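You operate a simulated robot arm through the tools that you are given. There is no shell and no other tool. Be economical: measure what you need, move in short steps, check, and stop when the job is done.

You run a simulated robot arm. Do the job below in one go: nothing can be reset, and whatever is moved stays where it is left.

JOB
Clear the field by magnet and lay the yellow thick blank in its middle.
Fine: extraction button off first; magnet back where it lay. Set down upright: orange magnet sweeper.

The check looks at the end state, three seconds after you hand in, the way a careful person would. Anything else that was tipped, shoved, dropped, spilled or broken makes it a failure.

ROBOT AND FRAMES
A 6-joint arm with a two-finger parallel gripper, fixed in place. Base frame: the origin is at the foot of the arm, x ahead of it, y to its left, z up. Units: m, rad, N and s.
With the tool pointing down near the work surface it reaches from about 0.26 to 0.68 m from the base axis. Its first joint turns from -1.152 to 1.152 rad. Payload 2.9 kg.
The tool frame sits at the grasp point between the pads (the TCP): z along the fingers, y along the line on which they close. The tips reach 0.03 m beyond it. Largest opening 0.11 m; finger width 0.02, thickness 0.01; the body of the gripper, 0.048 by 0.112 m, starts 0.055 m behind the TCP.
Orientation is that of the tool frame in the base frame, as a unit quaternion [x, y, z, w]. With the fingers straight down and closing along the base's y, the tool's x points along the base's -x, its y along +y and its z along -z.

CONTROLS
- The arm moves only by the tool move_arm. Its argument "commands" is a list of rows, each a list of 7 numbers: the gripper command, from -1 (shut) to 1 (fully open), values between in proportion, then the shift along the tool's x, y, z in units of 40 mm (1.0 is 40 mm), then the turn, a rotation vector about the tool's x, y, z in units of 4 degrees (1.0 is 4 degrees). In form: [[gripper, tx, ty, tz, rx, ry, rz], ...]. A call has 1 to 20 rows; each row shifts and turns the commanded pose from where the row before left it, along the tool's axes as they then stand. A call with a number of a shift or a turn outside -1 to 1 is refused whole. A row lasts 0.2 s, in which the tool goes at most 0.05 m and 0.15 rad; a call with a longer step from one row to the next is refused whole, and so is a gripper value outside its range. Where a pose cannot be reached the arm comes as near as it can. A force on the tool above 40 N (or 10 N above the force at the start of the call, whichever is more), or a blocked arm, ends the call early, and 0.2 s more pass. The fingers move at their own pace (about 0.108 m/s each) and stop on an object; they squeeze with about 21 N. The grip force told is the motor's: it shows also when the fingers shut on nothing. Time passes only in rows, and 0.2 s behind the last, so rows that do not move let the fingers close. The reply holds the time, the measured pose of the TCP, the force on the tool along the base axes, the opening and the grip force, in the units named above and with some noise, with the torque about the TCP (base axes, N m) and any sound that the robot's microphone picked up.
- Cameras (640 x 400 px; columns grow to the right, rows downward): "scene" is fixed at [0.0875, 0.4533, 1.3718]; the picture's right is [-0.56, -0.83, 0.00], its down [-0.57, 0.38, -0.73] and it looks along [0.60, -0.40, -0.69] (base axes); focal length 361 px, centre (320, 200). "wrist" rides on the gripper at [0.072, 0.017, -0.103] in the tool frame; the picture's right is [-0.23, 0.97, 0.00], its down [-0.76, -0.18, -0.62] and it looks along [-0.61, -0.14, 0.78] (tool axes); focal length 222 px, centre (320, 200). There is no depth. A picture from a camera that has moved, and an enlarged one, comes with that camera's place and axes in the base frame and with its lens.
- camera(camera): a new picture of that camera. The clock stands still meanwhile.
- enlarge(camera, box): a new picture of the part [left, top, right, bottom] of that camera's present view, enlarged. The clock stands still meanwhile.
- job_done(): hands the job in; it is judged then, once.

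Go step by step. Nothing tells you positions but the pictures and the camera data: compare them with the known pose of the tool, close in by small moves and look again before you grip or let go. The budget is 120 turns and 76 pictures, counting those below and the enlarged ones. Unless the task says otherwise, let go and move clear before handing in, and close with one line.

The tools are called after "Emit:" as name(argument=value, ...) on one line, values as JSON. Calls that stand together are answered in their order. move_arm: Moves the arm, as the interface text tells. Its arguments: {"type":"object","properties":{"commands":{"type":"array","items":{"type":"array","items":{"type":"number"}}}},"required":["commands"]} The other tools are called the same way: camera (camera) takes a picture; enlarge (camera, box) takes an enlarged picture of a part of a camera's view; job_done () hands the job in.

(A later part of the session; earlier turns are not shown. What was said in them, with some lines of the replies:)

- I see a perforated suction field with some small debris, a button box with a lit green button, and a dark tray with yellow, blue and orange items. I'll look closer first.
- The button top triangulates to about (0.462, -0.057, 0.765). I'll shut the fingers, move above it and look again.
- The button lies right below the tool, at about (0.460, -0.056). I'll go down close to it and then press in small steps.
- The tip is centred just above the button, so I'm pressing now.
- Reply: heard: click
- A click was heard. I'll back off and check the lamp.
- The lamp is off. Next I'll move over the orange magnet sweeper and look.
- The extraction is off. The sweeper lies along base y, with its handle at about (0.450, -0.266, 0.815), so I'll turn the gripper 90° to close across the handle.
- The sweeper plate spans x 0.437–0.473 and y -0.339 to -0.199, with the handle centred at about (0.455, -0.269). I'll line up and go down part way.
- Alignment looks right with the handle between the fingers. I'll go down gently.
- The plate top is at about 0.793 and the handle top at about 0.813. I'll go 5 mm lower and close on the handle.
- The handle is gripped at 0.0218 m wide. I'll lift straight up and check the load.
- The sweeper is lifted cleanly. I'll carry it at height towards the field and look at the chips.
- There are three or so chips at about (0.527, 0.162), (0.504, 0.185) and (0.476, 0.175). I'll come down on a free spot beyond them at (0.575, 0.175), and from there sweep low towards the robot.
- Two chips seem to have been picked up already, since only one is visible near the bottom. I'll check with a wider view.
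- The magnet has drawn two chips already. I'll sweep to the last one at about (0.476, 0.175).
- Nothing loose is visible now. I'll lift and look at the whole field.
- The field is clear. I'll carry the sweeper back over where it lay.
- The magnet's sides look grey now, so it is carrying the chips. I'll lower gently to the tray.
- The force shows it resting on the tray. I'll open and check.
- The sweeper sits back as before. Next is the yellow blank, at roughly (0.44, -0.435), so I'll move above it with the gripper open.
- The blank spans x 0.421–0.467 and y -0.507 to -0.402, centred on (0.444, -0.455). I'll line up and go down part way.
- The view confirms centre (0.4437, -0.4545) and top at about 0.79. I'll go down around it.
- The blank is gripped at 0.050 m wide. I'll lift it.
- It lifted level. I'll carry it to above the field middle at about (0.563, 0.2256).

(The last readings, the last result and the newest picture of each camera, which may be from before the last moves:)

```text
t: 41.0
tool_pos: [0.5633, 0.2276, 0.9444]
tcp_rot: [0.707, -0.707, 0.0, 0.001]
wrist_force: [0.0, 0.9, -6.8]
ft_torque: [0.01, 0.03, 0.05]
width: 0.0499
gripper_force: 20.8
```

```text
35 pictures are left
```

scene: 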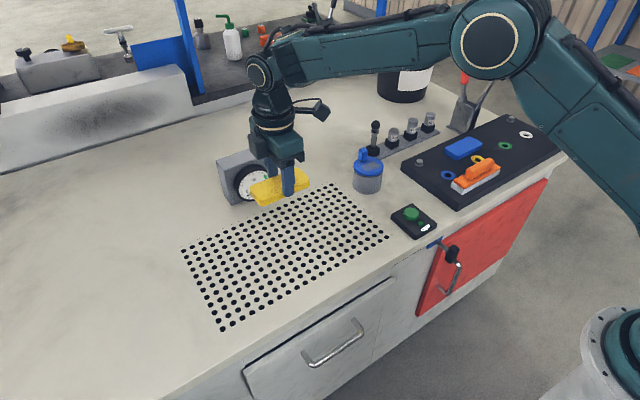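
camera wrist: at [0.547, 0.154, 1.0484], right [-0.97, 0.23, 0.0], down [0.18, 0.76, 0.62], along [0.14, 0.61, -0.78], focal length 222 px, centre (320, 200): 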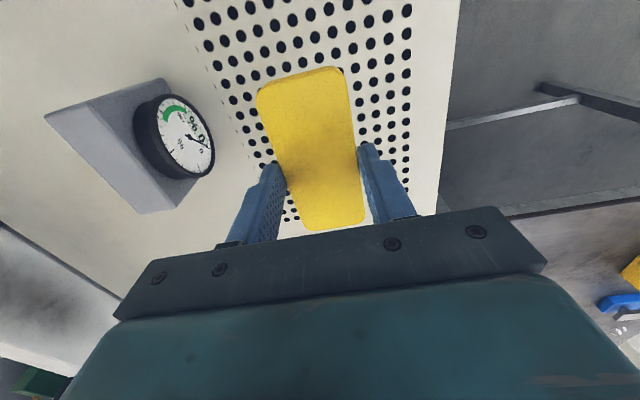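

All clear around it. I'll lower to just above the table and check the centring.

Emit:
move_arm(commands=[[-1, 0.04, 0, 0.9, 0, 0, 0], [-1, 0, 0, 0.9, 0, 0, 0], [-1, 0, 0, 0.9, 0, 0, 0], [-1, 0, 0, 0.9, 0, 0, 0], [-1, 0, 0, 0, 0, 0, 0]])

Emit:
camera(camera="wrist")

Emit:
enlarge(camera="scene", box=[170, 170, 410, 335])

```text
t: 42.2
tool_pos: [0.5614, 0.224, 0.8013]
tcp_rot: [0.708, -0.706, 0.0, 0.0]
wrist_force: [0.6, 0.7, -7.9]
ft_torque: [-0.01, 0.01, 0.0]
width: 0.0497
gripper_force: 20.6
```

```text
34 pictures are left
camera wrist: at [0.5435, 0.1507, 0.9054], right [-0.97, 0.23, 0.0], down [0.18, 0.76, 0.62], along [0.14, 0.61, -0.78], focal length 222 px, centre (320, 200)
```

wrist: 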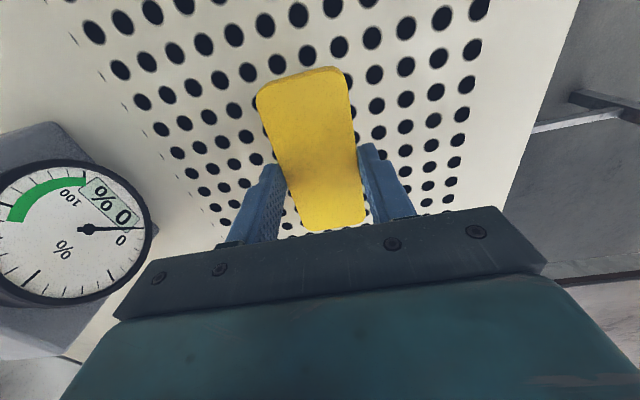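

```text
2.42 times, centred on (290, 252) of scene
camera zoom: at [0.0876, 0.4533, 1.3718], right [-0.56, -0.83, 0.0], down [-0.57, 0.38, -0.73], along [0.6, -0.4, -0.69], focal length 876 px, centre (393, 73)
```

zoom: 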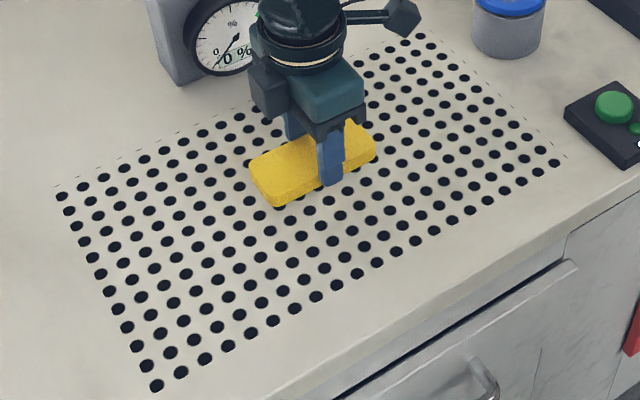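

I'll check where the field's real edges run, as the hole pattern looks clipped unevenly.

Emit:
enlarge(camera="scene", box=[165, 230, 261, 340])

Emit:
enlarge(camera="scene", box=[300, 170, 412, 260])

```text
3.64 times, centred on (213, 285) of scene
camera zoom: at [0.0876, 0.4533, 1.3718], right [-0.56, -0.83, 0.0], down [-0.57, 0.38, -0.73], along [0.6, -0.4, -0.69], focal length 1314 px, centre (709, -109)
```

zoom: 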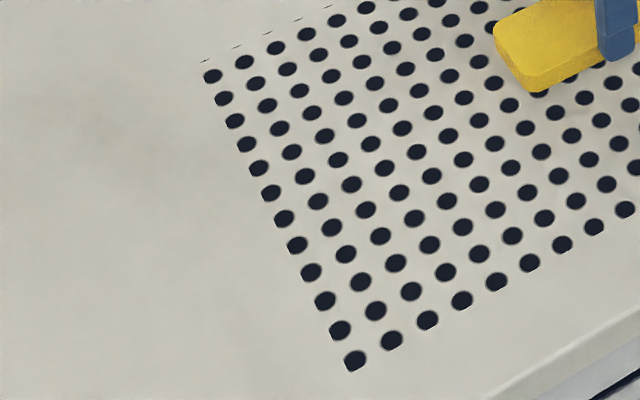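

```text
4.44 times, centred on (356, 215) of scene
camera zoom: at [0.0876, 0.4533, 1.3718], right [-0.56, -0.83, 0.0], down [-0.57, 0.38, -0.73], along [0.6, -0.4, -0.69], focal length 1606 px, centre (160, 133)
```

zoom: 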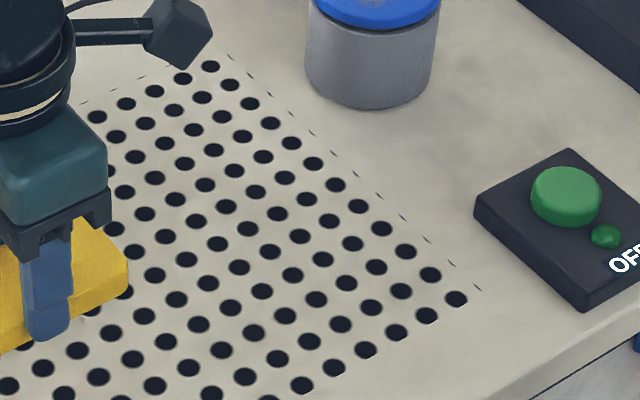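

The clipped field rectangle is about x 0.449–0.688 and y 0.011–0.430, so its middle is about (0.568, 0.221). I'll nudge there and lower gently.

Emit:
move_arm(commands=[[-1, 0.05, -0.11, 0.2, 0, 0, 0], [-1, 0, 0, 0.2, 0, 0, 0], [-1, 0, 0, 0.08, 0, 0, 0], [-1, 0, 0, 0, 0, 0, 0]])

```text
t: 43.2
tool_pos: [0.5666, 0.2208, 0.7794]
tcp_rot: [-0.707, 0.707, 0.0, 0.0]
wrist_force: [0.1, 0.4, -6.6]
ft_torque: [0.01, 0.03, -0.04]
width: 0.05
gripper_force: 20.8
```

Emit:
move_arm(commands=[[-1, 0, 0, 0.06, 0, 0, 0], [-1, 0, 0, 0.04, 0, 0, 0]])

```text
t: 43.8
tool_pos: [0.5675, 0.223, 0.7772]
tcp_rot: [0.707, -0.707, 0.0, -0.001]
wrist_force: [-5.9, -3.7, 17.8]
ft_torque: [-0.25, 0.29, 0.01]
width: 0.0497
gripper_force: 21.3
```

It is touching the table. I'll relieve the push a little, open slowly and rise.

Emit:
move_arm(commands=[[-1, 0, 0, -0.05, 0, 0, 0], [-1, 0, 0, 0, 0, 0, 0]])

```text
t: 44.4
tool_pos: [0.5669, 0.2231, 0.7776]
tcp_rot: [-0.706, 0.708, -0.001, 0.0]
wrist_force: [0.8, -3.2, 8.4]
ft_torque: [0.39, -0.16, 0.07]
width: 0.05
gripper_force: 21.0
```

Emit:
move_arm(commands=[[-1, 0, 0, -0.02, 0, 0, 0], [0.1, 0, 0, 0, 0, 0, 0], [0.5, 0, 0, 0, 0, 0, 0], [0.5, 0, 0, 0, 0, 0, 0], [0.5, 0, 0, -0.5, 0, 0, 0], [0.5, 0, 0, -0.9, 0, 0, 0], [0.5, 0, 0, -0.9, 0, 0, 0], [0.5, 0, 0, -0.9, 0, 0, 0], [0.5, 0, 0, -0.9, 0, 0, 0], [0.5, 0, 0, -0.9, 0, 0, 0], [0.5, 0.9, 0.2, 0, 0, 0, 0], [0.5, 0.9, 0.2, 0, 0, 0, 0], [0.5, 0.9, 0.2, 0, 0, 0, 0], [0.5, 0.9, 0.2, 0, 0, 0, 0], [0.5, 0.9, 0.2, 0, 0, 0, 0], [0.5, 0.9, 0, 0, 0, 0, 0], [0.5, 0, 0, 0, 0, 0, 0]])

Emit:
camera(camera="scene")

Emit:
enlarge(camera="scene", box=[170, 170, 410, 320])

Emit:
enlarge(camera="scene", box=[380, 100, 580, 225])

```text
t: 48.0
tool_pos: [0.525, 0.0035, 0.9795]
tcp_rot: [0.707, -0.707, 0.0, 0.0]
wrist_force: [-0.6, -0.8, -1.0]
ft_torque: [0.01, 0.01, -0.03]
width: 0.0823
gripper_force: 0.0
```

```text
30 pictures are left
```

scene: 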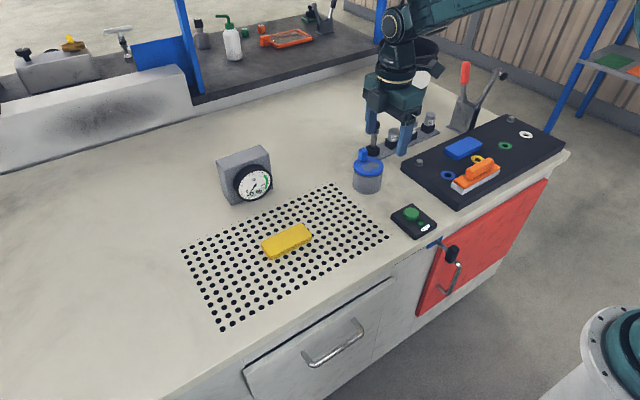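

```text
2.67 times, centred on (290, 245) of scene
camera zoom: at [0.0875, 0.4532, 1.3718], right [-0.56, -0.83, 0.0], down [-0.57, 0.38, -0.73], along [0.6, -0.4, -0.69], focal length 964 px, centre (400, 80)
```

zoom: 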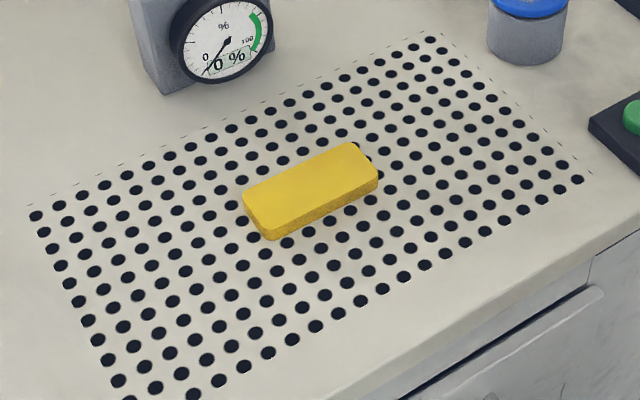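

```text
3.20 times, centred on (480, 162) of scene
camera zoom: at [0.0875, 0.4532, 1.3718], right [-0.56, -0.83, 0.0], down [-0.57, 0.38, -0.73], along [0.6, -0.4, -0.69], focal length 1156 px, centre (-192, 320)
```

zoom: 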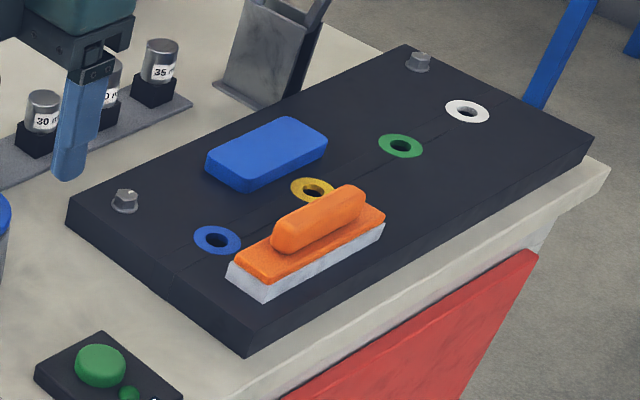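

The blank lies flat in the field's middle, the field is clear, the extraction is off and the sweeper stands upright in its place. The gripper is open and clear, so I'm handing in.

Emit:
job_done()

```text
The job is handed in.
```

The job is handed in: extraction off first, chips cleared by magnet, sweeper back upright within a millimetre or two of its place, and the yellow blank flat in the middle of the field.
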